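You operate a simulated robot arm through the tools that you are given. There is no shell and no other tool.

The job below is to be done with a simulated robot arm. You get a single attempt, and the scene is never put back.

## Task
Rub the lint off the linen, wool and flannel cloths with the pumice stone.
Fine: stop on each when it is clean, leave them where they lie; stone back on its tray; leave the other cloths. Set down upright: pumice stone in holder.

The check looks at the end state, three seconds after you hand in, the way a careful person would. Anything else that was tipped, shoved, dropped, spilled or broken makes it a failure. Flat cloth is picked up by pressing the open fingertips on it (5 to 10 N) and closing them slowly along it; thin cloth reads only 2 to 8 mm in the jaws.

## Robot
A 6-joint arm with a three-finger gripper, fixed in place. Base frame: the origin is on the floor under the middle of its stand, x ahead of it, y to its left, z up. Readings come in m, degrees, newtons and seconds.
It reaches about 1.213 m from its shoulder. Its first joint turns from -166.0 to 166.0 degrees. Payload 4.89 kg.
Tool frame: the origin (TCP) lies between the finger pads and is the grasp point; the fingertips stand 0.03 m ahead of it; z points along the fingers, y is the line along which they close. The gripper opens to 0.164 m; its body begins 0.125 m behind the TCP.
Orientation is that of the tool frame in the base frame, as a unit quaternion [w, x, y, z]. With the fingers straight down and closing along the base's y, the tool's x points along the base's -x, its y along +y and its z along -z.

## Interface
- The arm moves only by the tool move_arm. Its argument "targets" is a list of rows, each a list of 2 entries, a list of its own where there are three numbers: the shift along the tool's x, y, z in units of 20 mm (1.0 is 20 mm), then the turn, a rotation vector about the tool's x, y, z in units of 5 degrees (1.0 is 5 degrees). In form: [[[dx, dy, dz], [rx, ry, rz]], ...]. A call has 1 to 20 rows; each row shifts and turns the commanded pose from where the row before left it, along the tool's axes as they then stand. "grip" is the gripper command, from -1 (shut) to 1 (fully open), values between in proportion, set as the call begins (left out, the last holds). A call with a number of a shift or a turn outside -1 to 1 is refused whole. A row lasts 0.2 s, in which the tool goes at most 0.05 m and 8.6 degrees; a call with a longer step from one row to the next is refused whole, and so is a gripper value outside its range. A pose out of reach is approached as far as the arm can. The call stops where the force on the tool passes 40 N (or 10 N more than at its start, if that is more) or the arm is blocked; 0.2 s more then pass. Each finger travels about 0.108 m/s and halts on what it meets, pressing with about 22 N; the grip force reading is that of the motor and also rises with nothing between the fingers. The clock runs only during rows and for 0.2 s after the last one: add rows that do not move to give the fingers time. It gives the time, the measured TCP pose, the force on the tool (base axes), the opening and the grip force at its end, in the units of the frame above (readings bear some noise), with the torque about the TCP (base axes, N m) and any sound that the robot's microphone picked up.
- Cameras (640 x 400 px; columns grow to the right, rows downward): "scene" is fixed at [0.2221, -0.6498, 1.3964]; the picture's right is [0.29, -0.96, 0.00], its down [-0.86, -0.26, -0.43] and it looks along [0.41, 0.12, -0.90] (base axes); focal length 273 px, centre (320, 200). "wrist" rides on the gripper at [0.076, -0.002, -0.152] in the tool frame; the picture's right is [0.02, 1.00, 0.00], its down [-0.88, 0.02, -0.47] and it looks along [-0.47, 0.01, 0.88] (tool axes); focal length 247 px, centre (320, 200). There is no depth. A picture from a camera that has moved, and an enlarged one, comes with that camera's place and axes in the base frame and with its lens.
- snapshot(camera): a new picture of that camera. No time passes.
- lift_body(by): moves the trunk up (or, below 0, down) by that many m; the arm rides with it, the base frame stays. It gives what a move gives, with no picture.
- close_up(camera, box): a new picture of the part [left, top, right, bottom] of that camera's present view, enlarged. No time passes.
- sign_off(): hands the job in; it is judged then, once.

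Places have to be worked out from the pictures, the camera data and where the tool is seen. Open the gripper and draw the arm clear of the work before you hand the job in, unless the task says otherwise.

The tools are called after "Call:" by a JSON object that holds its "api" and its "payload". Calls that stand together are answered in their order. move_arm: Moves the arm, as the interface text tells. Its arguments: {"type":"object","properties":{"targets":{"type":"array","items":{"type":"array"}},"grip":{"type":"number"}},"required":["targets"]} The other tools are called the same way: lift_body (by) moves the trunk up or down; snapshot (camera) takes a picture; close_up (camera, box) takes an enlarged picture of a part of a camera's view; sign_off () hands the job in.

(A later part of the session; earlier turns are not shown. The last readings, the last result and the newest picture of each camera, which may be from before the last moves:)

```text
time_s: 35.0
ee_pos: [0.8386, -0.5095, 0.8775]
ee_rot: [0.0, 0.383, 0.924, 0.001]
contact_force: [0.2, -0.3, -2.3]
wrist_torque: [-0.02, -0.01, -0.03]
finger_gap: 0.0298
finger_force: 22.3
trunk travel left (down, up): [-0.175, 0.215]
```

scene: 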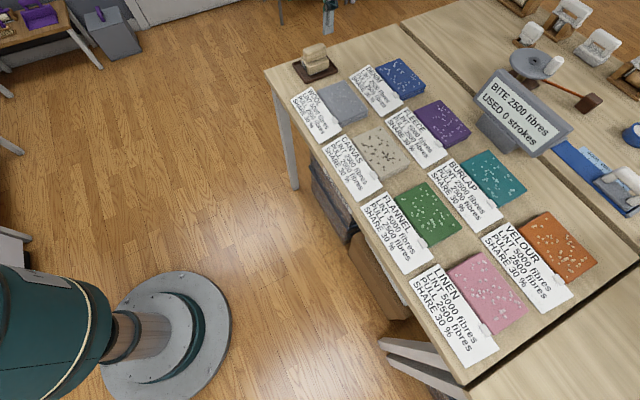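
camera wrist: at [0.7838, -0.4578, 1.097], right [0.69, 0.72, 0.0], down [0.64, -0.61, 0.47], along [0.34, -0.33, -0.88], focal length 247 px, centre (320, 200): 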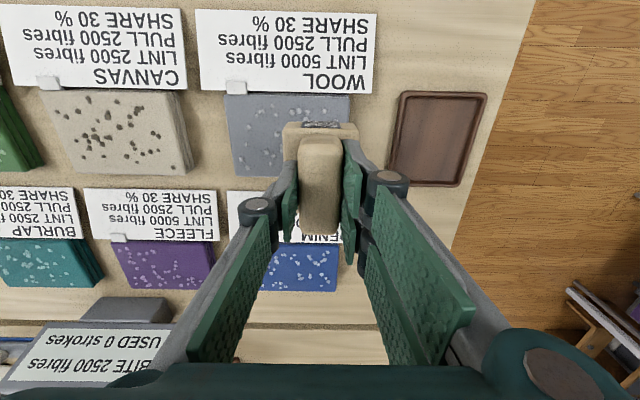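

No contact yet at z≈0.877; lowering more.

Call:
{"api": "move_arm", "payload": {"targets": [[[0, 0, 0.05], [0, 0, 0]], [[0, 0, 0.05], [0, 0, 0]], [[0, 0, 0], [0, 0, 0]]]}}

Call:
{"api": "move_arm", "payload": {"targets": [[[0, 0, 0.05], [0, 0, 0]], [[0, 0, 0.05], [0, 0, 0]], [[0, 0, 0], [0, 0, 0]]]}}

Call:
{"api": "move_arm", "payload": {"targets": [[[0, 0, 0.05], [0, 0, 0]], [[0, 0, 0], [0, 0, 0]]]}}

Call:
{"api": "close_up", "payload": {"camera": "scene", "box": [290, 50, 386, 125]}}

```text
time_s: 35.8
ee_pos: [0.8404, -0.5102, 0.8755]
ee_rot: [0.0, 0.383, 0.924, 0.0]
contact_force: [0.2, 0.1, -1.3]
wrist_torque: [0.01, -0.01, -0.02]
finger_gap: 0.0298
finger_force: 22.1
trunk travel left (down, up): [-0.175, 0.215]
```

```text
time_s: 36.6
ee_pos: [0.8388, -0.5101, 0.8744]
ee_rot: [0.0, 0.383, 0.924, -0.001]
contact_force: [7.2, 1.0, 17.0]
wrist_torque: [0.03, -0.2, 0.01]
finger_gap: 0.03
finger_force: 22.2
trunk travel left (down, up): [-0.175, 0.215]
```

```text
time_s: 37.2
ee_pos: [0.8387, -0.5101, 0.8731]
ee_rot: [0.001, 0.383, 0.924, 0.0]
contact_force: [9.5, 2.9, 31.0]
wrist_torque: [0.25, -0.29, 0.02]
finger_gap: 0.0298
finger_force: 21.9
trunk travel left (down, up): [-0.175, 0.215]
```

```text
5.33 times, centred on (338, 88) of scene
camera zoom: at [0.2221, -0.6498, 1.3964], right [0.29, -0.96, 0.0], down [-0.86, -0.26, -0.43], along [0.41, 0.12, -0.9], focal length 1455 px, centre (224, 800)
```

zoom: 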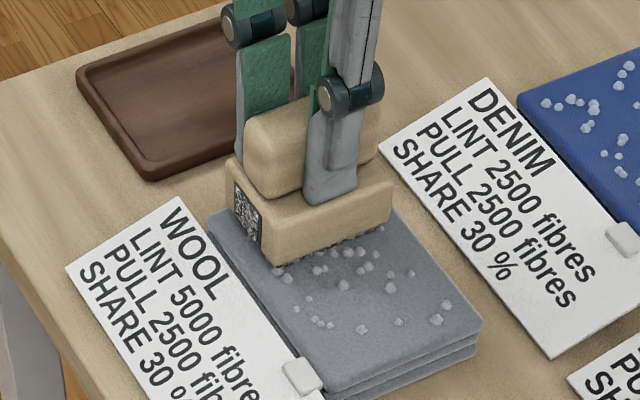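

Contact is stiff (31 N after about 2 mm of press). I'll back off about 1.4 mm to a light press, then make one stroke of about 70 mm along the cloth, away from the tray, at roughly 30 mm/s.

Call:
{"api": "move_arm", "payload": {"targets": [[[0, 0, -0.07], [0, 0, 0]], [[0, 0, 0], [0, 0, 0]]]}}

Call:
{"api": "move_arm", "payload": {"targets": [[[0, -0.15, 0], [0, 0, 0]], [[0, -0.3, 0], [0, 0, 0]], [[0, -0.3, 0], [0, 0, 0]], [[0, -0.3, 0], [0, 0, 0]], [[0, -0.3, 0], [0, 0, 0]], [[0, -0.3, 0], [0, 0, 0]], [[0, -0.3, 0], [0, 0, 0]], [[0, -0.3, 0], [0, 0, 0]], [[0, -0.3, 0], [0, 0, 0]], [[0, -0.3, 0], [0, 0, 0]], [[0, -0.3, 0], [0, 0, 0]], [[0, -0.3, 0], [0, 0, 0]], [[0, -0.15, 0], [0, 0, 0]]]}}

Call:
{"api": "snapshot", "payload": {"camera": "scene"}}

Call:
{"api": "close_up", "payload": {"camera": "scene", "box": [280, 50, 400, 145]}}

Call:
{"api": "close_up", "payload": {"camera": "scene", "box": [470, 60, 590, 160]}}

```text
time_s: 37.8
ee_pos: [0.8394, -0.5093, 0.8731]
ee_rot: [0.001, 0.382, 0.924, 0.0]
contact_force: [4.8, 3.6, 11.4]
wrist_torque: [0.19, -0.26, 0.02]
finger_gap: 0.0298
finger_force: 21.9
trunk travel left (down, up): [-0.175, 0.215]
```

```text
time_s: 40.6
ee_pos: [0.7883, -0.5598, 0.8728]
ee_rot: [0.0, 0.383, 0.924, 0.0]
contact_force: [2.0, 2.8, 6.3]
wrist_torque: [0.17, -0.13, 0.04]
finger_gap: 0.0298
finger_force: 22.4
trunk travel left (down, up): [-0.175, 0.215]
```

```text
taken
```

scene: 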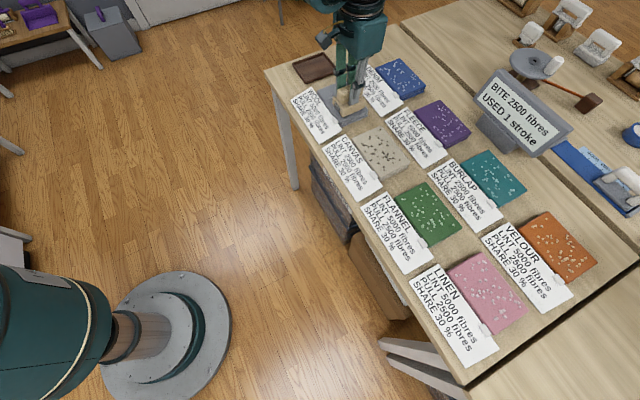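

```text
4.21 times, centred on (340, 98) of scene
camera zoom: at [0.2221, -0.6498, 1.3964], right [0.29, -0.96, 0.0], down [-0.86, -0.26, -0.43], along [0.41, 0.12, -0.9], focal length 1149 px, centre (236, 632)
```

zoom: 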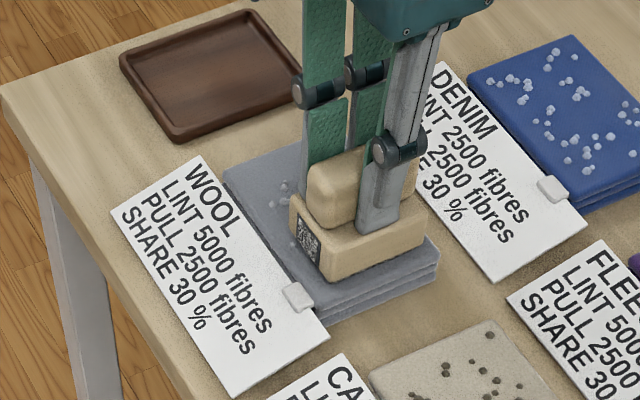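

```text
4.00 times, centred on (530, 110) of scene
camera zoom: at [0.2221, -0.6498, 1.3964], right [0.29, -0.96, 0.0], down [-0.86, -0.26, -0.43], along [0.41, 0.12, -0.9], focal length 1091 px, centre (-520, 560)
```

zoom: 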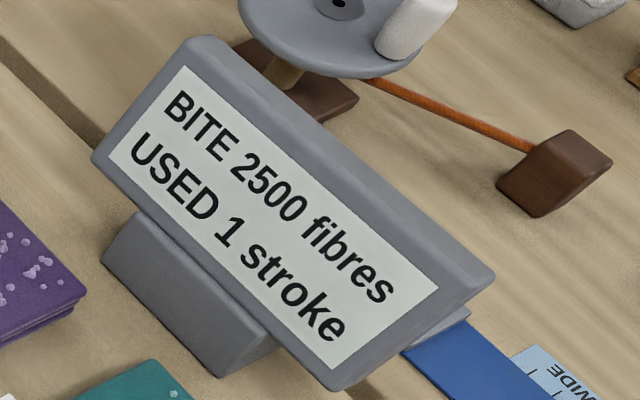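

The display counts 1 stroke, bite still 2500. I'll lift off the cloth and look at how much lint is left.

Call:
{"api": "move_arm", "payload": {"targets": [[[0, 0, -0.2], [0, 0, 0]], [[0, 0, -0.4], [0, 0, 0]], [[0, 0, -0.4], [0, 0, 0]], [[0, 0, -0.4], [0, 0, 0]], [[0, 0, -0.4], [0, 0, 0]], [[0, 0, -0.4], [0, 0, 0]], [[0, 0, -0.3], [0, 0, 0]], [[0, 0, 0], [0, 0, 0]]]}}

Call:
{"api": "close_up", "payload": {"camera": "scene", "box": [280, 50, 400, 145]}}

Call:
{"api": "snapshot", "payload": {"camera": "wrist"}}

Call:
{"api": "close_up", "payload": {"camera": "scene", "box": [470, 60, 590, 160]}}

```text
time_s: 42.4
ee_pos: [0.7887, -0.5617, 0.9232]
ee_rot: [0.0, 0.382, 0.924, 0.0]
contact_force: [-0.6, -0.7, -2.7]
wrist_torque: [0.01, -0.04, 0.03]
finger_gap: 0.0296
finger_force: 21.7
trunk travel left (down, up): [-0.175, 0.215]
```

```text
4.21 times, centred on (340, 98) of scene
camera zoom: at [0.2221, -0.6498, 1.3964], right [0.29, -0.96, 0.0], down [-0.86, -0.26, -0.43], along [0.41, 0.12, -0.9], focal length 1149 px, centre (236, 632)
```

zoom: 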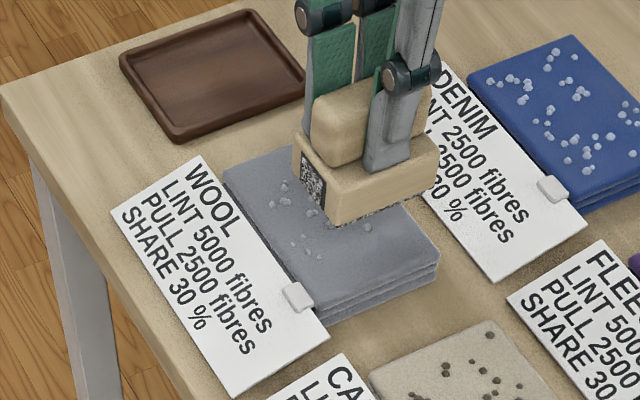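

```text
taken
camera wrist: at [0.7319, -0.5079, 1.0758], right [0.69, 0.72, 0.0], down [0.64, -0.61, 0.47], along [0.34, -0.33, -0.88], focal length 247 px, centre (320, 200)
```

wrist: 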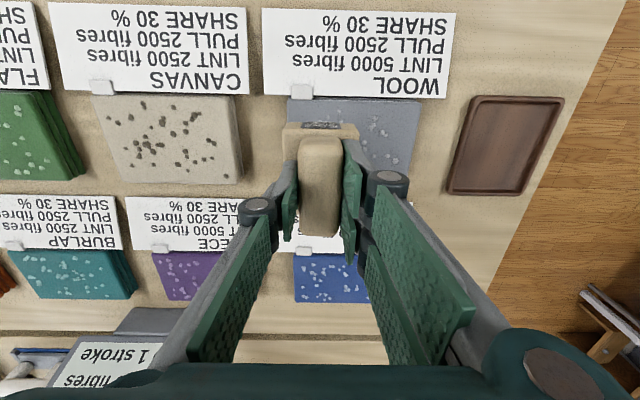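

```text
4.00 times, centred on (530, 110) of scene
camera zoom: at [0.2221, -0.6498, 1.3964], right [0.29, -0.96, 0.0], down [-0.86, -0.26, -0.43], along [0.41, 0.12, -0.9], focal length 1091 px, centre (-520, 560)
```

zoom: 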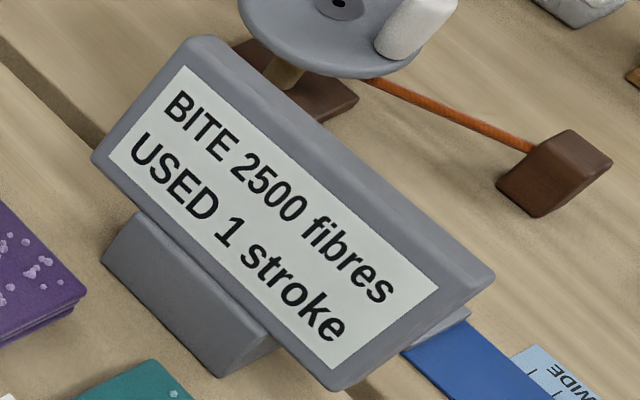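

About half the wool's lint is gone and the cloth hasn't moved. I'll lower again for the second stroke, back toward the tray.

Call:
{"api": "move_arm", "payload": {"targets": [[[0, 0, 0.3], [0, 0, 0]], [[0, 0, 0.4], [0, 0, 0]], [[0, 0, 0.4], [0, 0, 0]], [[0, 0, 0.4], [0, 0, 0]], [[0, 0, 0.4], [0, 0, 0]], [[0, 0, 0.3], [0, 0, 0]], [[0, 0, 0.15], [0, 0, 0]], [[0, 0, 0.05], [0, 0, 0]], [[0, 0, 0.05], [0, 0, 0]], [[0, 0, 0.03], [0, 0, 0]], [[0, 0, 0], [0, 0, 0]]]}}

```text
time_s: 44.8
ee_pos: [0.7886, -0.5609, 0.8739]
ee_rot: [0.0, 0.383, 0.924, 0.0]
contact_force: [1.0, -0.6, 3.0]
wrist_torque: [0.01, -0.04, 0.01]
finger_gap: 0.0298
finger_force: 21.7
trunk travel left (down, up): [-0.175, 0.215]
```

Light contact is starting. I'll add a little more press and check before stroking.

Call:
{"api": "move_arm", "payload": {"targets": [[[0, 0, 0.025], [0, 0, 0]], [[0, 0, 0], [0, 0, 0]]]}}

Call:
{"api": "move_arm", "payload": {"targets": [[[0, 0.15, 0], [0, 0, 0]], [[0, 0.3, 0], [0, 0, 0]], [[0, 0.3, 0], [0, 0, 0]], [[0, 0.3, 0], [0, 0, 0]], [[0, 0.3, 0], [0, 0, 0]], [[0, 0.3, 0], [0, 0, 0]], [[0, 0.3, 0], [0, 0, 0]], [[0, 0.3, 0], [0, 0, 0]], [[0, 0.3, 0], [0, 0, 0]], [[0, 0.3, 0], [0, 0, 0]], [[0, 0.3, 0], [0, 0, 0]], [[0, 0.3, 0], [0, 0, 0]], [[0, 0.15, 0], [0, 0, 0]]]}}

Call:
{"api": "close_up", "payload": {"camera": "scene", "box": [470, 60, 590, 160]}}

Call:
{"api": "close_up", "payload": {"camera": "scene", "box": [280, 50, 400, 145]}}

```text
time_s: 45.4
ee_pos: [0.7874, -0.5623, 0.8726]
ee_rot: [0.0, 0.383, 0.924, 0.0]
contact_force: [2.4, -0.5, 12.9]
wrist_torque: [0.04, -0.06, 0.02]
finger_gap: 0.0298
finger_force: 22.1
trunk travel left (down, up): [-0.175, 0.215]
```

```text
time_s: 48.2
ee_pos: [0.8389, -0.51, 0.873]
ee_rot: [0.0, 0.383, 0.924, 0.0]
contact_force: [-0.1, -0.1, -1.1]
wrist_torque: [0.05, -0.01, -0.04]
finger_gap: 0.0295
finger_force: 22.0
trunk travel left (down, up): [-0.175, 0.215]
```

```text
4.00 times, centred on (530, 110) of scene
camera zoom: at [0.2221, -0.6498, 1.3964], right [0.29, -0.96, 0.0], down [-0.86, -0.26, -0.43], along [0.41, 0.12, -0.9], focal length 1091 px, centre (-520, 560)
```

zoom: 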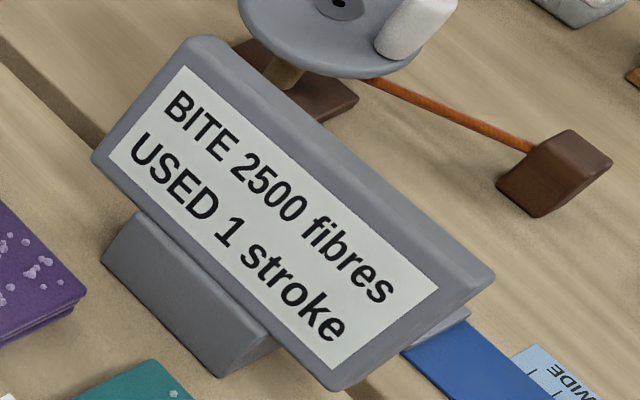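

```text
4.21 times, centred on (340, 98) of scene
camera zoom: at [0.2221, -0.6498, 1.3964], right [0.29, -0.96, 0.0], down [-0.86, -0.26, -0.43], along [0.41, 0.12, -0.9], focal length 1149 px, centre (236, 632)
```

zoom: 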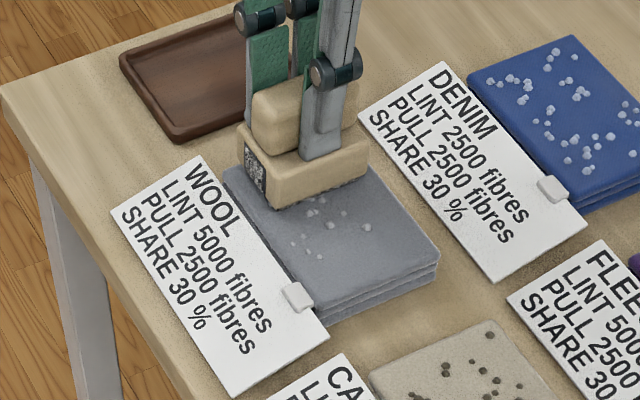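

The count stayed at 1, and the force shows contact was lost toward the tray side, where the cloth is lower now the lint is gone. I'll press again here in half-millimetre steps until I read about 10–12 N.

Call:
{"api": "move_arm", "payload": {"targets": [[[0, 0, 0.025], [0, 0, 0]], [[0, 0, 0.025], [0, 0, 0]], [[0, 0, 0], [0, 0, 0]]]}}

Call:
{"api": "move_arm", "payload": {"targets": [[[0, 0, 0.025], [0, 0, 0]], [[0, 0, 0], [0, 0, 0]]]}}

```text
time_s: 49.0
ee_pos: [0.839, -0.5098, 0.8724]
ee_rot: [0.0, 0.383, 0.924, 0.0]
contact_force: [4.2, 0.5, 16.2]
wrist_torque: [0.15, -0.11, 0.07]
finger_gap: 0.0299
finger_force: 22.0
trunk travel left (down, up): [-0.175, 0.215]
```

```text
time_s: 49.6
ee_pos: [0.8379, -0.5087, 0.8736]
ee_rot: [0.001, 0.382, 0.924, 0.0]
contact_force: [8.6, 0.8, 27.9]
wrist_torque: [0.16, -0.29, 0.04]
finger_gap: 0.0295
finger_force: 21.9
trunk travel left (down, up): [-0.175, 0.215]
```

Now 28 N; I'll ease back half a millimetre and do the stroke away from the tray with a slight rise so the force stays around 12–18 N throughout.

Call:
{"api": "move_arm", "payload": {"targets": [[[0, 0, -0.025], [0, 0, 0]], [[0, -0.15, 0], [0, 0, 0]], [[0, -0.3, 0], [0, 0, 0]], [[0, -0.3, 0], [0, 0, 0]], [[0, -0.3, 0], [0, 0, 0]], [[0, -0.3, -0.005], [0, 0, 0]], [[0, -0.3, -0.005], [0, 0, 0]]]}}

Call:
{"api": "move_arm", "payload": {"targets": [[[0, -0.3, -0.005], [0, 0, 0]], [[0, -0.3, -0.005], [0, 0, 0]], [[0, -0.3, -0.005], [0, 0, 0]], [[0, -0.3, -0.003], [0, 0, 0]], [[0, -0.3, 0], [0, 0, 0]], [[0, -0.3, 0], [0, 0, 0]], [[0, -0.15, 0], [0, 0, 0]]]}}

Call:
{"api": "close_up", "payload": {"camera": "scene", "box": [470, 60, 590, 160]}}

Call:
{"api": "close_up", "payload": {"camera": "scene", "box": [280, 50, 400, 145]}}

```text
time_s: 51.2
ee_pos: [0.8154, -0.5333, 0.8731]
ee_rot: [0.0, 0.383, 0.924, -0.001]
contact_force: [6.6, 7.5, 20.6]
wrist_torque: [0.4, -0.21, -0.03]
finger_gap: 0.0298
finger_force: 22.0
trunk travel left (down, up): [-0.175, 0.215]
```

```text
time_s: 52.8
ee_pos: [0.7884, -0.56, 0.8739]
ee_rot: [0.001, 0.383, 0.924, 0.0]
contact_force: [7.9, 10.0, 25.8]
wrist_torque: [0.51, -0.35, 0.01]
finger_gap: 0.0295
finger_force: 21.8
trunk travel left (down, up): [-0.175, 0.215]
```

```text
4.00 times, centred on (530, 110) of scene
camera zoom: at [0.2221, -0.6498, 1.3964], right [0.29, -0.96, 0.0], down [-0.86, -0.26, -0.43], along [0.41, 0.12, -0.9], focal length 1091 px, centre (-520, 560)
```

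zoom: 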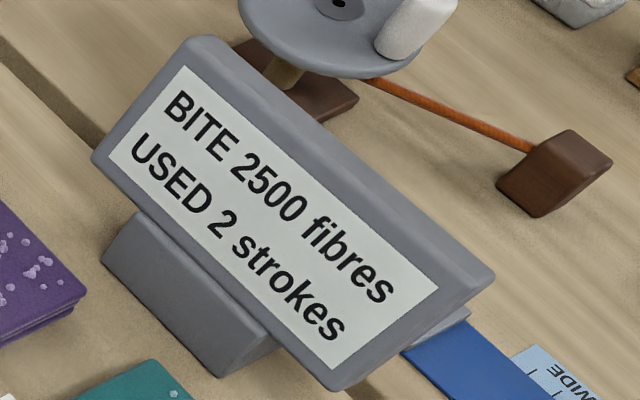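

```text
4.21 times, centred on (340, 98) of scene
camera zoom: at [0.2221, -0.6498, 1.3964], right [0.29, -0.96, 0.0], down [-0.86, -0.26, -0.43], along [0.41, 0.12, -0.9], focal length 1149 px, centre (236, 632)
```

zoom: 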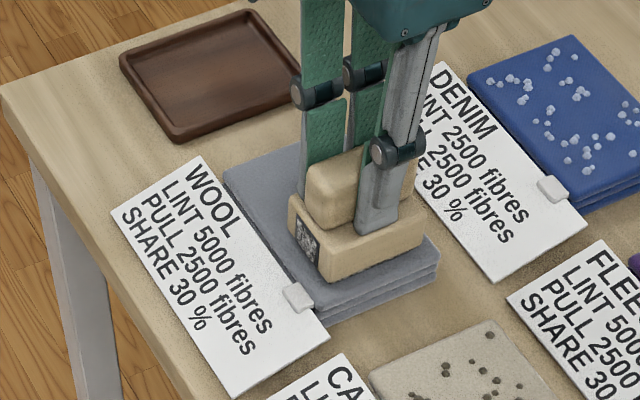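

The count is 2 strokes and the visible wool looks clean. I'll lift straight off and inspect the whole cloth.

Call:
{"api": "move_arm", "payload": {"targets": [[[0, 0, -0.2], [0, 0, 0]], [[0, 0, -0.4], [0, 0, 0]], [[0, 0, -0.5], [0, 0, 0]], [[0, 0, -0.5], [0, 0, 0]], [[0, 0, -0.5], [0, 0, 0]], [[0, 0, -0.5], [0, 0, 0]], [[0, 0, -0.5], [0, 0, 0]], [[0, 0, -0.5], [0, 0, 0]], [[0, 0, -0.4], [0, 0, 0]], [[0, 0, 0], [0, 0, 0]]]}}

Call:
{"api": "close_up", "payload": {"camera": "scene", "box": [280, 50, 400, 145]}}

Call:
{"api": "snapshot", "payload": {"camera": "wrist"}}

Call:
{"api": "snapshot", "payload": {"camera": "scene"}}

```text
time_s: 55.0
ee_pos: [0.79, -0.5607, 0.9524]
ee_rot: [0.0, 0.383, 0.924, 0.0]
contact_force: [0.1, -0.4, -2.1]
wrist_torque: [-0.02, 0.01, 0.03]
finger_gap: 0.0299
finger_force: 21.7
trunk travel left (down, up): [-0.175, 0.215]
```

```text
4.21 times, centred on (340, 98) of scene
camera zoom: at [0.2221, -0.6498, 1.3964], right [0.29, -0.96, 0.0], down [-0.86, -0.26, -0.43], along [0.41, 0.12, -0.9], focal length 1149 px, centre (236, 632)
```

zoom: 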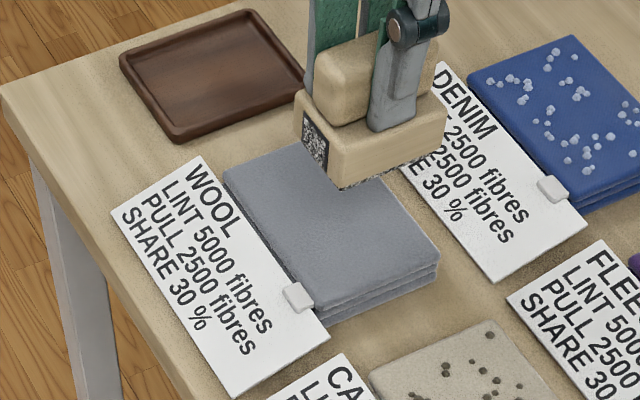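

```text
taken
camera wrist: at [0.7328, -0.5073, 1.1047], right [0.69, 0.72, 0.0], down [0.64, -0.61, 0.47], along [0.34, -0.33, -0.88], focal length 247 px, centre (320, 200)
```

wrist: 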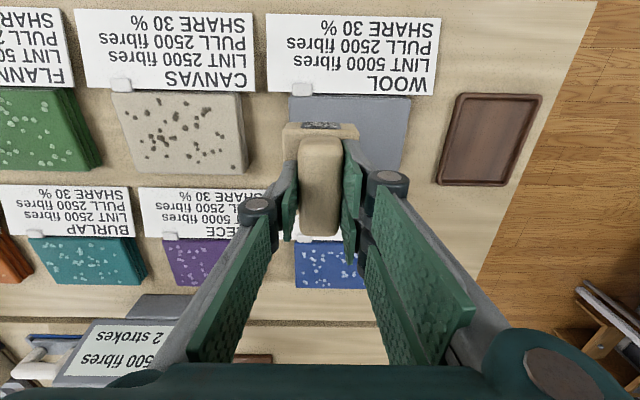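

```text
taken
```

scene: 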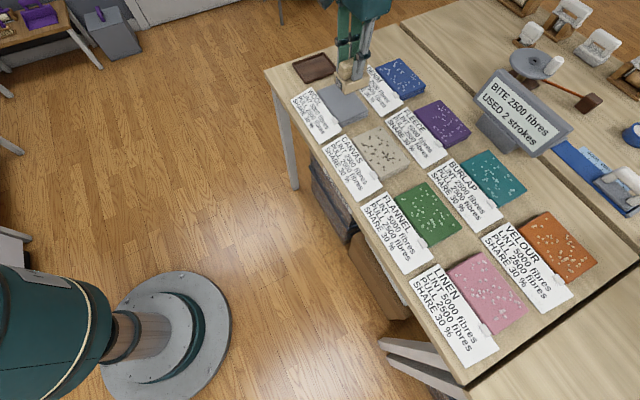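

Wool is clean. Next is flannel, about 0.36 m further along the row. I'll carry the stone most of the way there at z≈0.95 and then measure the flannel from the wrist view.

Call:
{"api": "move_arm", "payload": {"targets": [[[0, -0.2, 0], [0, 0, 0]], [[0, -0.4, 0], [0, 0, 0]], [[0, -0.6, 0], [0, 0, 0]], [[0, -0.7, 0], [0, 0, 0]], [[0, -0.7, 0], [0, 0, 0]], [[0, -0.7, 0], [0, 0, 0]], [[0, -0.7, 0], [0, 0, 0]], [[0, -0.7, 0], [0, 0, 0]], [[0, -0.7, 0], [0, 0, 0]], [[0, -0.7, 0], [0, 0, 0]], [[0, -0.7, 0], [0, 0, 0]], [[0, -0.7, 0], [0, 0, 0]], [[0, -0.7, 0], [0, 0, 0]], [[0, -0.7, 0], [0, 0, 0]], [[0, -0.7, 0], [0, 0, 0]], [[0, -0.7, 0], [0, 0, 0]], [[0, -0.6, 0], [0, 0, 0]], [[0, -0.4, 0], [0, 0, 0]], [[0, -0.2, 0], [0, 0, 0]], [[0, 0, 0], [0, 0, 0]]]}}

Call:
{"api": "snapshot", "payload": {"camera": "wrist"}}

Call:
{"api": "close_up", "payload": {"camera": "scene", "box": [280, 50, 400, 145]}}

```text
time_s: 59.2
ee_pos: [0.6264, -0.7234, 0.9519]
ee_rot: [0.0, 0.383, 0.924, 0.001]
contact_force: [-0.3, 0.1, -2.2]
wrist_torque: [0.03, 0.03, 0.02]
finger_gap: 0.0299
finger_force: 22.2
trunk travel left (down, up): [-0.175, 0.215]
```

```text
taken
camera wrist: at [0.5699, -0.6705, 1.1047], right [0.69, 0.72, 0.0], down [0.64, -0.61, 0.47], along [0.34, -0.33, -0.88], focal length 247 px, centre (320, 200)
```

wrist: 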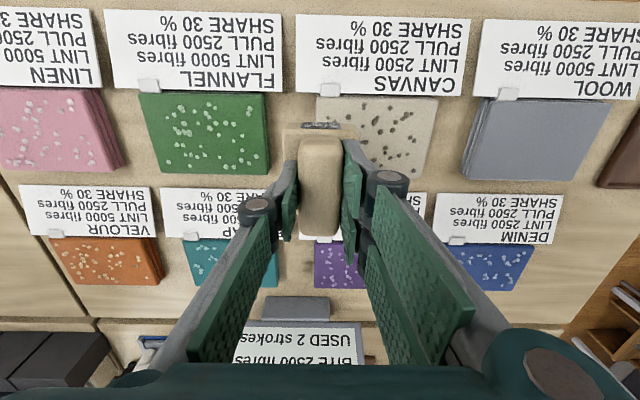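

```text
4.21 times, centred on (340, 98) of scene
camera zoom: at [0.2221, -0.6498, 1.3964], right [0.29, -0.96, 0.0], down [-0.86, -0.26, -0.43], along [0.41, 0.12, -0.9], focal length 1149 px, centre (236, 632)
```

zoom: 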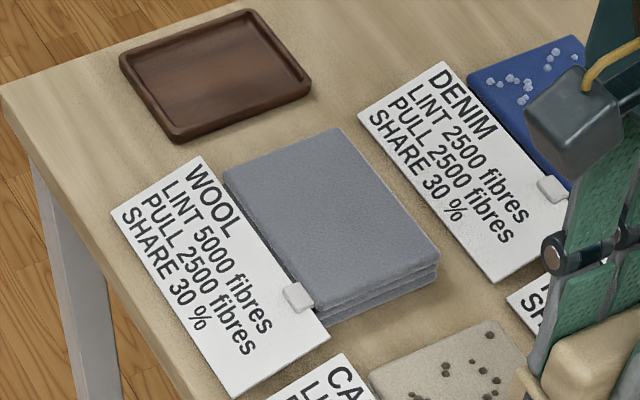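

Wool is spotless and in place. I'll zoom in to measure the flannel's corners and height.

Call:
{"api": "close_up", "payload": {"camera": "wrist", "box": [90, 60, 290, 185]}}

Call:
{"api": "close_up", "payload": {"camera": "scene", "box": [360, 170, 480, 260]}}

```text
3.20 times, centred on (190, 122) of wrist
camera zoom: at [0.5699, -0.6705, 1.1047], right [0.69, 0.72, 0.0], down [0.64, -0.61, 0.47], along [0.34, -0.33, -0.88], focal length 790 px, centre (736, 448)
```

zoom: 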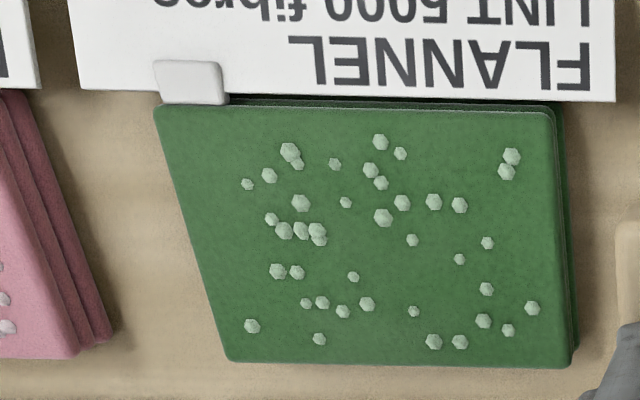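

```text
4.44 times, centred on (420, 215) of scene
camera zoom: at [0.2221, -0.6498, 1.3964], right [0.29, -0.96, 0.0], down [-0.86, -0.26, -0.43], along [0.41, 0.12, -0.9], focal length 1212 px, centre (-124, 133)
```

zoom: 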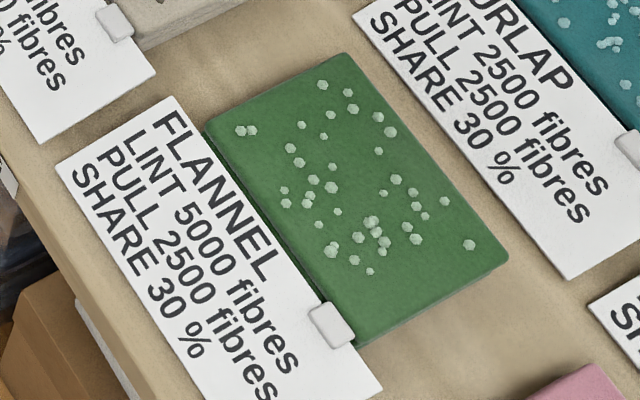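

Flannel spans e −0.276…−0.136, d 0.906…1.003, the same footprint as the wool. I'll move over its tray-side end (e −0.170) and come down to a few mm above the expected contact height.

Call:
{"api": "move_arm", "payload": {"targets": [[[0, -0.2, 0], [0, 0, 0]], [[0, -0.4, 0], [0, 0, 0]], [[0, -0.6, 0], [0, 0, 0]], [[0, -0.7, 0], [0, 0, 0]], [[0, -0.7, 0], [0, 0, 0]], [[0, -0.7, 0], [0, 0, 0]], [[0, -0.6, 0], [0, 0, 0]], [[0, -0.5, 0], [0, 0, 0]], [[0, -0.4, 0], [0, 0, 0]], [[0, -0.2, 0], [0, 0, 0]], [[0, 0, 0.2], [0, 0, 0]], [[0, 0, 0.4], [0, 0, 0]], [[0, 0, 0.5], [0, 0, 0]], [[0, 0, 0.5], [0, 0, 0]], [[0, 0, 0.5], [0, 0, 0]], [[0, 0, 0.5], [0, 0, 0]], [[0, 0, 0.4], [0, 0, 0]], [[0, 0, 0.3], [0, 0, 0]], [[0, 0, 0.1], [0, 0, 0]], [[0, 0, 0], [0, 0, 0]]]}}

Call:
{"api": "close_up", "payload": {"camera": "scene", "box": [350, 140, 480, 260]}}

Call:
{"api": "close_up", "payload": {"camera": "wrist", "box": [180, 50, 420, 250]}}

```text
time_s: 63.4
ee_pos: [0.5563, -0.7942, 0.8847]
ee_rot: [0.0, 0.383, 0.924, -0.001]
contact_force: [-0.2, 1.0, -2.2]
wrist_torque: [0.02, 0.01, 0.03]
finger_gap: 0.0297
finger_force: 22.1
trunk travel left (down, up): [-0.175, 0.215]
```

```text
3.33 times, centred on (415, 200) of scene
camera zoom: at [0.2221, -0.6498, 1.3964], right [0.29, -0.96, 0.0], down [-0.86, -0.26, -0.43], along [0.41, 0.12, -0.9], focal length 909 px, centre (3, 200)
```

zoom: 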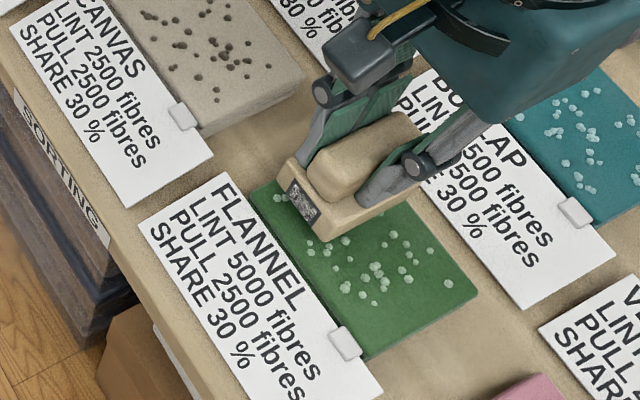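

```text
2.00 times, centred on (300, 150) of wrist
camera zoom: at [0.4995, -0.7412, 1.0374], right [0.69, 0.72, 0.0], down [0.64, -0.61, 0.47], along [0.34, -0.33, -0.88], focal length 494 px, centre (360, 300)
```

zoom: 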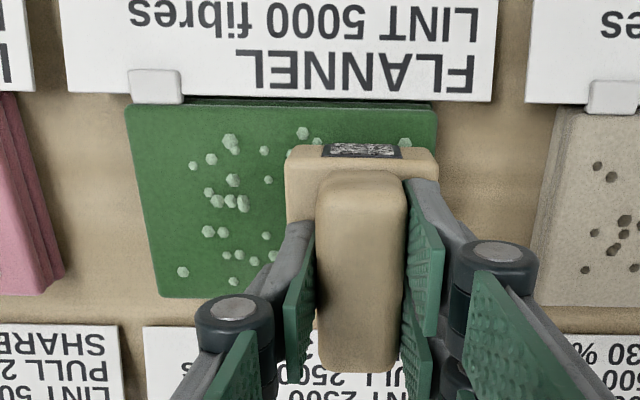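

The stone is well placed on the flannel and clear of the clip. I'll lower toward contact in small steps.

Call:
{"api": "move_arm", "payload": {"targets": [[[0, 0, 0.1], [0, 0, 0]], [[0, 0, 0.1], [0, 0, 0]], [[0, 0, 0.1], [0, 0, 0]], [[0, 0, 0.1], [0, 0, 0]], [[0, 0, 0], [0, 0, 0]]]}}

Call:
{"api": "move_arm", "payload": {"targets": [[[0, 0, 0.05], [0, 0, 0]], [[0, 0, 0.05], [0, 0, 0]], [[0, 0, 0], [0, 0, 0]]]}}

Call:
{"api": "move_arm", "payload": {"targets": [[[0, 0, 0.04], [0, 0, 0]], [[0, 0, 0], [0, 0, 0]]]}}

```text
time_s: 64.6
ee_pos: [0.5549, -0.7942, 0.8764]
ee_rot: [0.0, 0.382, 0.924, 0.0]
contact_force: [-0.2, -0.1, -1.0]
wrist_torque: [-0.01, 0.02, 0.0]
finger_gap: 0.0298
finger_force: 21.4
trunk travel left (down, up): [-0.175, 0.215]
```

```text
time_s: 65.4
ee_pos: [0.5553, -0.7935, 0.8727]
ee_rot: [0.0, 0.383, 0.924, -0.001]
contact_force: [0.3, -0.2, -2.1]
wrist_torque: [-0.03, -0.02, -0.01]
finger_gap: 0.0297
finger_force: 22.1
trunk travel left (down, up): [-0.175, 0.215]
```

```text
time_s: 66.0
ee_pos: [0.5548, -0.794, 0.8743]
ee_rot: [0.0, 0.382, 0.924, 0.0]
contact_force: [0.3, -0.3, -1.1]
wrist_torque: [-0.03, -0.01, -0.02]
finger_gap: 0.0299
finger_force: 21.9
trunk travel left (down, up): [-0.175, 0.215]
```

No contact yet at z≈0.874; continuing.

Call:
{"api": "move_arm", "payload": {"targets": [[[0, 0, 0.04], [0, 0, 0]], [[0, 0, 0], [0, 0, 0]]]}}

Call:
{"api": "move_arm", "payload": {"targets": [[[0, 0, 0.04], [0, 0, 0]], [[0, 0, 0], [0, 0, 0]]]}}

```text
time_s: 66.6
ee_pos: [0.555, -0.7935, 0.8723]
ee_rot: [0.0, 0.382, 0.924, 0.0]
contact_force: [3.0, -3.0, 5.5]
wrist_torque: [-0.16, -0.21, 0.01]
finger_gap: 0.0296
finger_force: 21.6
trunk travel left (down, up): [-0.175, 0.215]
```

```text
time_s: 67.2
ee_pos: [0.5548, -0.7939, 0.874]
ee_rot: [0.0, 0.382, 0.924, 0.0]
contact_force: [2.7, -4.2, 20.5]
wrist_torque: [-0.14, -0.09, -0.01]
finger_gap: 0.0294
finger_force: 22.1
trunk travel left (down, up): [-0.175, 0.215]
```

Now about 20 N of press (z cmd 0.8723). Doing the first flannel stroke away from the tray, split into two contiguous calls so I can watch the force.

Call:
{"api": "move_arm", "payload": {"targets": [[[0, -0.15, 0], [0, 0, 0]], [[0, -0.3, 0], [0, 0, 0]], [[0, -0.3, 0], [0, 0, 0]], [[0, -0.3, 0], [0, 0, 0]], [[0, -0.3, 0], [0, 0, 0]], [[0, -0.3, 0], [0, 0, 0]]]}}

Call:
{"api": "move_arm", "payload": {"targets": [[[0, -0.3, 0], [0, 0, 0]], [[0, -0.3, 0], [0, 0, 0]], [[0, -0.3, 0], [0, 0, 0]], [[0, -0.3, 0], [0, 0, 0]], [[0, -0.3, 0], [0, 0, 0]], [[0, -0.3, 0], [0, 0, 0]], [[0, -0.15, 0], [0, 0, 0]]]}}

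Call:
{"api": "snapshot", "payload": {"camera": "scene"}}

Call:
{"api": "close_up", "payload": {"camera": "scene", "box": [470, 60, 590, 160]}}

Call:
{"api": "close_up", "payload": {"camera": "scene", "box": [350, 140, 480, 260]}}

```text
time_s: 68.6
ee_pos: [0.531, -0.8178, 0.8742]
ee_rot: [0.0, 0.383, 0.924, 0.0]
contact_force: [8.6, 9.9, 26.5]
wrist_torque: [0.59, -0.36, -0.04]
finger_gap: 0.0297
finger_force: 22.7
trunk travel left (down, up): [-0.175, 0.215]
```

```text
time_s: 70.2
ee_pos: [0.5039, -0.8434, 0.8737]
ee_rot: [0.001, 0.383, 0.924, -0.001]
contact_force: [13.0, 8.1, 32.2]
wrist_torque: [0.58, -0.58, -0.05]
finger_gap: 0.0299
finger_force: 21.5
trunk travel left (down, up): [-0.175, 0.215]
```

```text
taken
```

scene: 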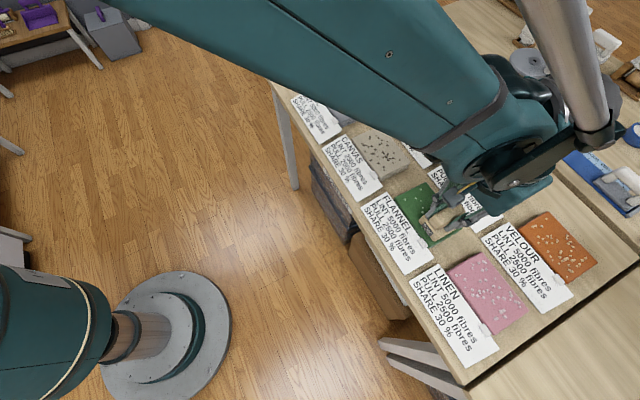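

```text
4.00 times, centred on (530, 110) of scene
camera zoom: at [0.2221, -0.6498, 1.3964], right [0.29, -0.96, 0.0], down [-0.86, -0.26, -0.43], along [0.41, 0.12, -0.9], focal length 1091 px, centre (-520, 560)
```

zoom: 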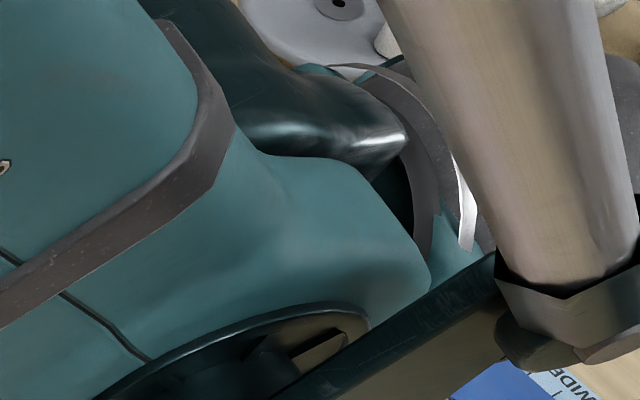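

```text
3.33 times, centred on (415, 200) of scene
camera zoom: at [0.2221, -0.6498, 1.3964], right [0.29, -0.96, 0.0], down [-0.86, -0.26, -0.43], along [0.41, 0.12, -0.9], focal length 909 px, centre (3, 200)
```

zoom: 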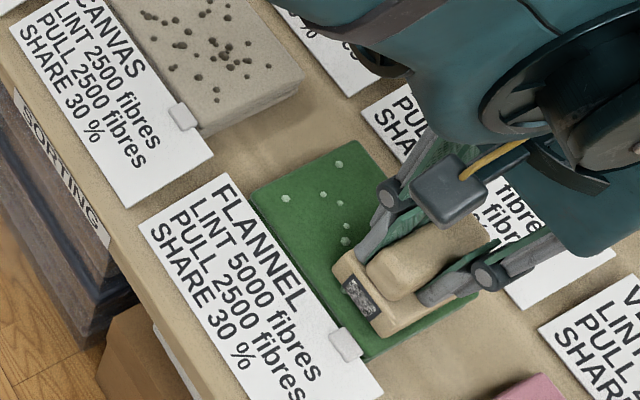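

The arm blocks the display from the scene camera, so I'll judge by the lint itself. Lifting off to inspect the flannel after this stroke.

Call:
{"api": "move_arm", "payload": {"targets": [[[0, 0, -0.2], [0, 0, 0]], [[0, 0, -0.4], [0, 0, 0]], [[0, 0, -0.4], [0, 0, 0]], [[0, 0, -0.4], [0, 0, 0]], [[0, 0, -0.4], [0, 0, 0]], [[0, 0, -0.4], [0, 0, 0]], [[0, 0, -0.3], [0, 0, 0]], [[0, 0, 0], [0, 0, 0]]]}}

Call:
{"api": "close_up", "payload": {"camera": "scene", "box": [350, 140, 480, 260]}}

Call:
{"api": "snapshot", "payload": {"camera": "wrist"}}

Call:
{"api": "snapshot", "payload": {"camera": "scene"}}

```text
time_s: 72.0
ee_pos: [0.5054, -0.8451, 0.9214]
ee_rot: [0.0, 0.383, 0.924, -0.001]
contact_force: [-0.8, -0.1, -1.3]
wrist_torque: [-0.01, 0.01, -0.04]
finger_gap: 0.0302
finger_force: 21.8
trunk travel left (down, up): [-0.175, 0.215]
```

```text
3.33 times, centred on (415, 200) of scene
camera zoom: at [0.2221, -0.6498, 1.3964], right [0.29, -0.96, 0.0], down [-0.86, -0.26, -0.43], along [0.41, 0.12, -0.9], focal length 909 px, centre (3, 200)
```

zoom: 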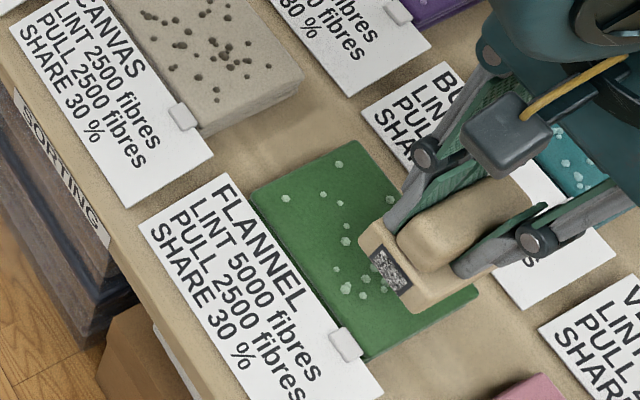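

```text
taken
camera wrist: at [0.4487, -0.7915, 1.0747], right [0.69, 0.72, 0.0], down [0.64, -0.61, 0.47], along [0.34, -0.33, -0.88], focal length 247 px, centre (320, 200)
```

wrist: 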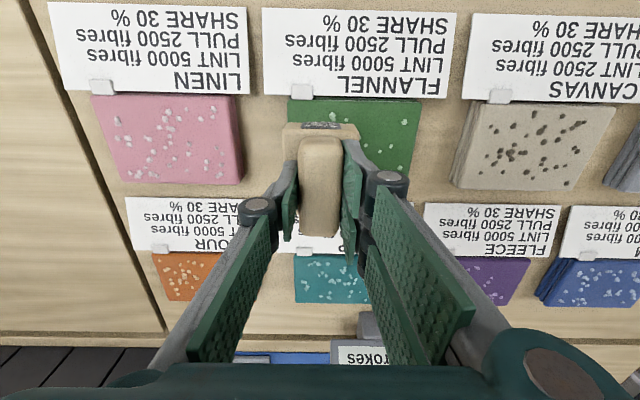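

```text
taken
```

scene: 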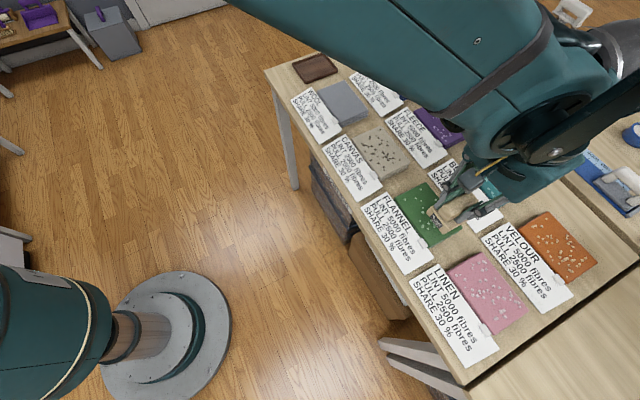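

Stroke 1 took about half the lint off the flannel. I'll return above the tray-side end and repeat the same direction of stroke, which held contact well.

Call:
{"api": "move_arm", "payload": {"targets": [[[0, 0.3, 0], [0, 0, 0]], [[0, 0.5, 0], [0, 0, 0]], [[0, 0.7, 0], [0, 0, 0]], [[0, 0.7, 0], [0, 0, 0]], [[0, 0.7, 0], [0, 0, 0]], [[0, 0.5, 0], [0, 0, 0]], [[0, 0.2, 0], [0, 0, 0]], [[0, 0, 0.3], [0, 0, 0]], [[0, 0, 0.4], [0, 0, 0]], [[0, 0, 0.4], [0, 0, 0]], [[0, 0, 0.4], [0, 0, 0]], [[0, 0, 0.4], [0, 0, 0]], [[0, 0, 0.3], [0, 0, 0]], [[0, 0, 0.15], [0, 0, 0]], [[0, 0, 0.05], [0, 0, 0]], [[0, 0, 0], [0, 0, 0]]]}}

Call:
{"api": "move_arm", "payload": {"targets": [[[0, 0, 0.05], [0, 0, 0]], [[0, 0, 0.04], [0, 0, 0]], [[0, 0, 0], [0, 0, 0]]]}}

```text
time_s: 75.4
ee_pos: [0.5559, -0.7932, 0.874]
ee_rot: [0.0, 0.383, 0.924, -0.001]
contact_force: [0.2, -0.4, -1.8]
wrist_torque: [0.0, -0.05, -0.03]
finger_gap: 0.0297
finger_force: 22.3
trunk travel left (down, up): [-0.175, 0.215]
```

```text
time_s: 76.2
ee_pos: [0.5551, -0.7931, 0.8738]
ee_rot: [0.0, 0.382, 0.924, 0.001]
contact_force: [6.7, -5.3, 18.2]
wrist_torque: [-0.27, -0.39, 0.01]
finger_gap: 0.0296
finger_force: 22.2
trunk travel left (down, up): [-0.175, 0.215]
```

18 N of press at the same height; doing the second flannel stroke.

Call:
{"api": "move_arm", "payload": {"targets": [[[0, -0.15, 0], [0, 0, 0]], [[0, -0.3, 0], [0, 0, 0]], [[0, -0.3, 0], [0, 0, 0]], [[0, -0.3, 0], [0, 0, 0]], [[0, -0.3, 0], [0, 0, 0]], [[0, -0.3, 0], [0, 0, 0]]]}}

Call:
{"api": "move_arm", "payload": {"targets": [[[0, -0.3, 0], [0, 0, 0]], [[0, -0.3, 0], [0, 0, 0]], [[0, -0.3, 0], [0, 0, 0]], [[0, -0.3, 0], [0, 0, 0]], [[0, -0.3, 0], [0, 0, 0]], [[0, -0.3, 0], [0, 0, 0]], [[0, -0.15, 0], [0, 0, 0]]]}}

Call:
{"api": "move_arm", "payload": {"targets": [[[0, 0, -0.2], [0, 0, 0]], [[0, 0, -0.4], [0, 0, 0]], [[0, 0, -0.5], [0, 0, 0]], [[0, 0, -0.5], [0, 0, 0]], [[0, 0, -0.5], [0, 0, 0]], [[0, 0, -0.5], [0, 0, 0]], [[0, 0, -0.5], [0, 0, 0]], [[0, 0, -0.5], [0, 0, 0]], [[0, 0, -0.4], [0, 0, 0]], [[0, 0, 0], [0, 0, 0]]]}}

Call:
{"api": "close_up", "payload": {"camera": "scene", "box": [350, 140, 480, 260]}}

Call:
{"api": "snapshot", "payload": {"camera": "wrist"}}

```text
time_s: 77.6
ee_pos: [0.5319, -0.8181, 0.8729]
ee_rot: [0.0, 0.382, 0.924, 0.0]
contact_force: [4.7, 6.3, 14.5]
wrist_torque: [0.31, -0.16, -0.01]
finger_gap: 0.03
finger_force: 22.1
trunk travel left (down, up): [-0.175, 0.215]
```

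```text
time_s: 79.2
ee_pos: [0.5044, -0.8439, 0.873]
ee_rot: [0.0, 0.383, 0.924, -0.001]
contact_force: [8.1, 8.8, 21.4]
wrist_torque: [0.5, -0.33, 0.03]
finger_gap: 0.0297
finger_force: 22.4
trunk travel left (down, up): [-0.175, 0.215]
```

```text
time_s: 81.4
ee_pos: [0.5037, -0.8435, 0.9516]
ee_rot: [0.001, 0.382, 0.924, 0.0]
contact_force: [0.3, 0.2, -1.5]
wrist_torque: [-0.01, -0.03, 0.01]
finger_gap: 0.0296
finger_force: 22.2
trunk travel left (down, up): [-0.175, 0.215]
```

```text
3.33 times, centred on (415, 200) of scene
camera zoom: at [0.2221, -0.6498, 1.3964], right [0.29, -0.96, 0.0], down [-0.86, -0.26, -0.43], along [0.41, 0.12, -0.9], focal length 909 px, centre (3, 200)
```

zoom: 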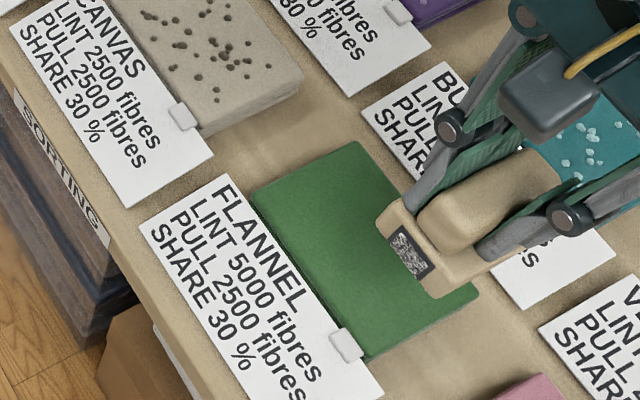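

```text
taken
camera wrist: at [0.4481, -0.7916, 1.1046], right [0.69, 0.72, 0.0], down [0.64, -0.61, 0.47], along [0.34, -0.33, -0.88], focal length 247 px, centre (320, 200)
```

wrist: 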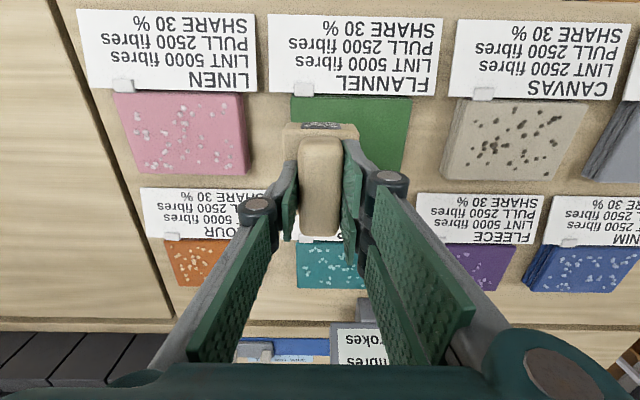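

Flannel looks clean. Now measuring the linen from the wrist view.

Call:
{"api": "close_up", "payload": {"camera": "wrist", "box": [70, 60, 270, 185]}}

Call:
{"api": "close_up", "payload": {"camera": "scene", "box": [410, 230, 550, 370]}}

Call:
{"api": "close_up", "payload": {"camera": "wrist", "box": [280, 85, 420, 185]}}

```text
3.20 times, centred on (170, 122) of wrist
camera zoom: at [0.4481, -0.7916, 1.1046], right [0.69, 0.72, 0.0], down [0.64, -0.61, 0.47], along [0.34, -0.33, -0.88], focal length 790 px, centre (800, 448)
```

zoom: 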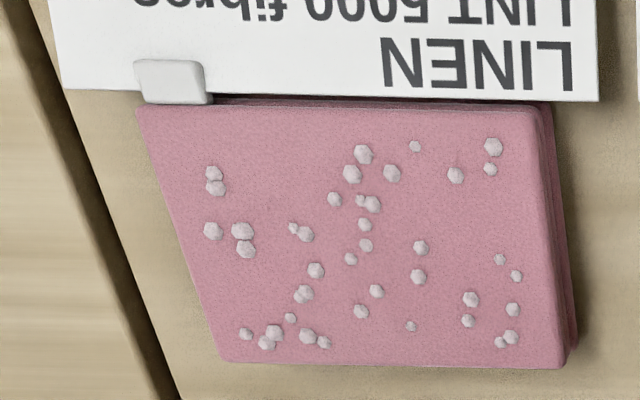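

```text
2.86 times, centred on (480, 300) of scene
camera zoom: at [0.2221, -0.6498, 1.3964], right [0.29, -0.96, 0.0], down [-0.86, -0.26, -0.43], along [0.41, 0.12, -0.9], focal length 779 px, centre (-137, -86)
```

zoom: 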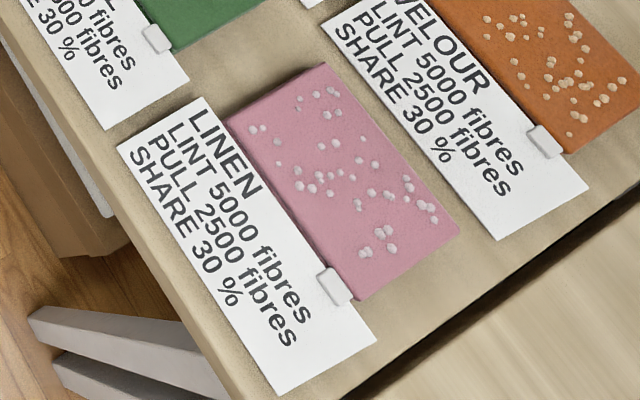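

```text
4.00 times, centred on (350, 135) of wrist
camera zoom: at [0.4481, -0.7916, 1.1046], right [0.69, 0.72, 0.0], down [0.64, -0.61, 0.47], along [0.34, -0.33, -0.88], focal length 988 px, centre (200, 460)
```

zoom: 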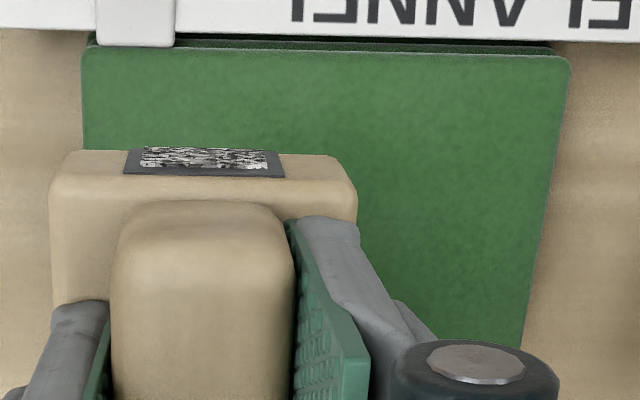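

Linen spans e −0.478…−0.336, d 0.906…1.003. I'll move above its tray-side end (e −0.371) and descend to a few mm above contact.

Call:
{"api": "move_arm", "payload": {"targets": [[[0, -0.2, 0], [0, 0, 0]], [[0, -0.4, 0], [0, 0, 0]], [[0, -0.6, 0], [0, 0, 0]], [[0, -0.7, 0], [0, 0, 0]], [[0, -0.7, 0], [0, 0, 0]], [[0, -0.7, 0], [0, 0, 0]], [[0, -0.7, 0], [0, 0, 0]], [[0, -0.7, 0], [0, 0, 0]], [[0, -0.6, 0], [0, 0, 0]], [[0, -0.5, 0], [0, 0, 0]], [[0, -0.4, 0], [0, 0, 0]], [[0, -0.255, 0], [0, 0, 0]], [[0, 0, 0], [0, 0, 0]]]}}

Call:
{"api": "move_arm", "payload": {"targets": [[[0, 0, 0.2], [0, 0, 0]], [[0, 0, 0.4], [0, 0, 0]], [[0, 0, 0.5], [0, 0, 0]], [[0, 0, 0.5], [0, 0, 0]], [[0, 0, 0.5], [0, 0, 0]], [[0, 0, 0.5], [0, 0, 0]], [[0, 0, 0.4], [0, 0, 0]], [[0, 0, 0.3], [0, 0, 0]], [[0, 0, 0.1], [0, 0, 0]], [[0, 0, 0], [0, 0, 0]]]}}

Call:
{"api": "close_up", "payload": {"camera": "wrist", "box": [180, 50, 420, 250]}}

Call:
{"api": "snapshot", "payload": {"camera": "scene"}}

```text
time_s: 84.2
ee_pos: [0.4132, -0.9362, 0.9523]
ee_rot: [0.0, 0.383, 0.924, -0.001]
contact_force: [-0.6, -0.1, -1.1]
wrist_torque: [-0.01, -0.02, -0.01]
finger_gap: 0.03
finger_force: 21.5
trunk travel left (down, up): [-0.175, 0.215]
```

```text
time_s: 86.4
ee_pos: [0.4128, -0.9359, 0.8844]
ee_rot: [0.0, 0.383, 0.924, -0.001]
contact_force: [-0.6, 0.7, -1.6]
wrist_torque: [-0.01, -0.04, -0.02]
finger_gap: 0.0297
finger_force: 22.5
trunk travel left (down, up): [-0.175, 0.215]
```

```text
2.00 times, centred on (300, 150) of wrist
camera zoom: at [0.3577, -0.8828, 1.0371], right [0.69, 0.72, 0.0], down [0.64, -0.61, 0.47], along [0.34, -0.33, -0.88], focal length 494 px, centre (360, 300)
```

zoom: 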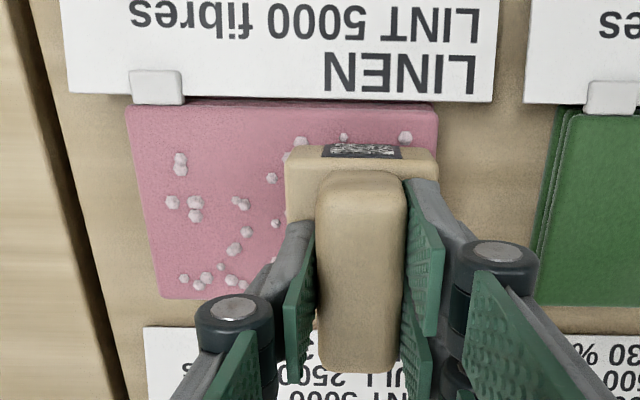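

```text
taken
```

scene: 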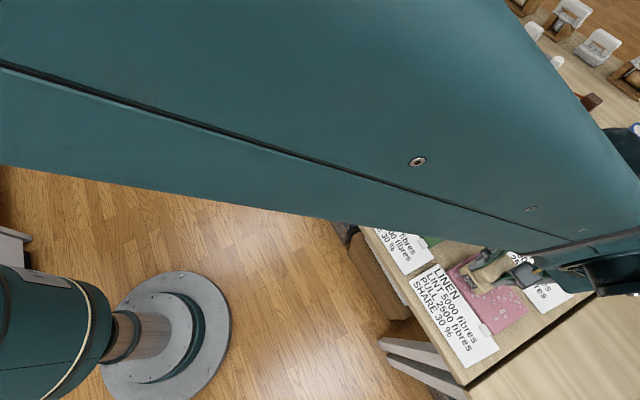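

The position mirrors the flannel set-up. Lowering in small steps onto the linen.

Call:
{"api": "move_arm", "payload": {"targets": [[[0, 0, 0.1], [0, 0, 0]], [[0, 0, 0.1], [0, 0, 0]], [[0, 0, 0.1], [0, 0, 0]], [[0, 0, 0.1], [0, 0, 0]], [[0, 0, 0], [0, 0, 0]]]}}

Call:
{"api": "move_arm", "payload": {"targets": [[[0, 0, 0.05], [0, 0, 0]], [[0, 0, 0.05], [0, 0, 0]], [[0, 0, 0], [0, 0, 0]]]}}

Call:
{"api": "move_arm", "payload": {"targets": [[[0, 0, 0.04], [0, 0, 0]], [[0, 0, 0], [0, 0, 0]]]}}

Call:
{"api": "move_arm", "payload": {"targets": [[[0, 0, 0.04], [0, 0, 0]], [[0, 0, 0], [0, 0, 0]]]}}

```text
time_s: 87.6
ee_pos: [0.4126, -0.9364, 0.877]
ee_rot: [0.0, 0.382, 0.924, 0.0]
contact_force: [0.0, 0.2, -2.8]
wrist_torque: [0.01, -0.03, 0.0]
finger_gap: 0.0296
finger_force: 21.5
trunk travel left (down, up): [-0.175, 0.215]
```

```text
time_s: 88.4
ee_pos: [0.4132, -0.9362, 0.875]
ee_rot: [0.0, 0.382, 0.924, 0.0]
contact_force: [0.4, 0.4, -2.4]
wrist_torque: [-0.02, -0.04, -0.01]
finger_gap: 0.0296
finger_force: 22.1
trunk travel left (down, up): [-0.175, 0.215]
```

```text
time_s: 89.0
ee_pos: [0.4131, -0.9376, 0.8736]
ee_rot: [0.001, 0.383, 0.924, 0.0]
contact_force: [0.6, 0.1, -2.0]
wrist_torque: [0.0, -0.03, 0.01]
finger_gap: 0.0298
finger_force: 22.2
trunk travel left (down, up): [-0.175, 0.215]
```

```text
time_s: 89.6
ee_pos: [0.413, -0.9377, 0.8739]
ee_rot: [0.001, 0.383, 0.924, 0.0]
contact_force: [-2.7, -3.2, 8.9]
wrist_torque: [-0.14, 0.1, 0.0]
finger_gap: 0.0298
finger_force: 22.2
trunk travel left (down, up): [-0.175, 0.215]
```

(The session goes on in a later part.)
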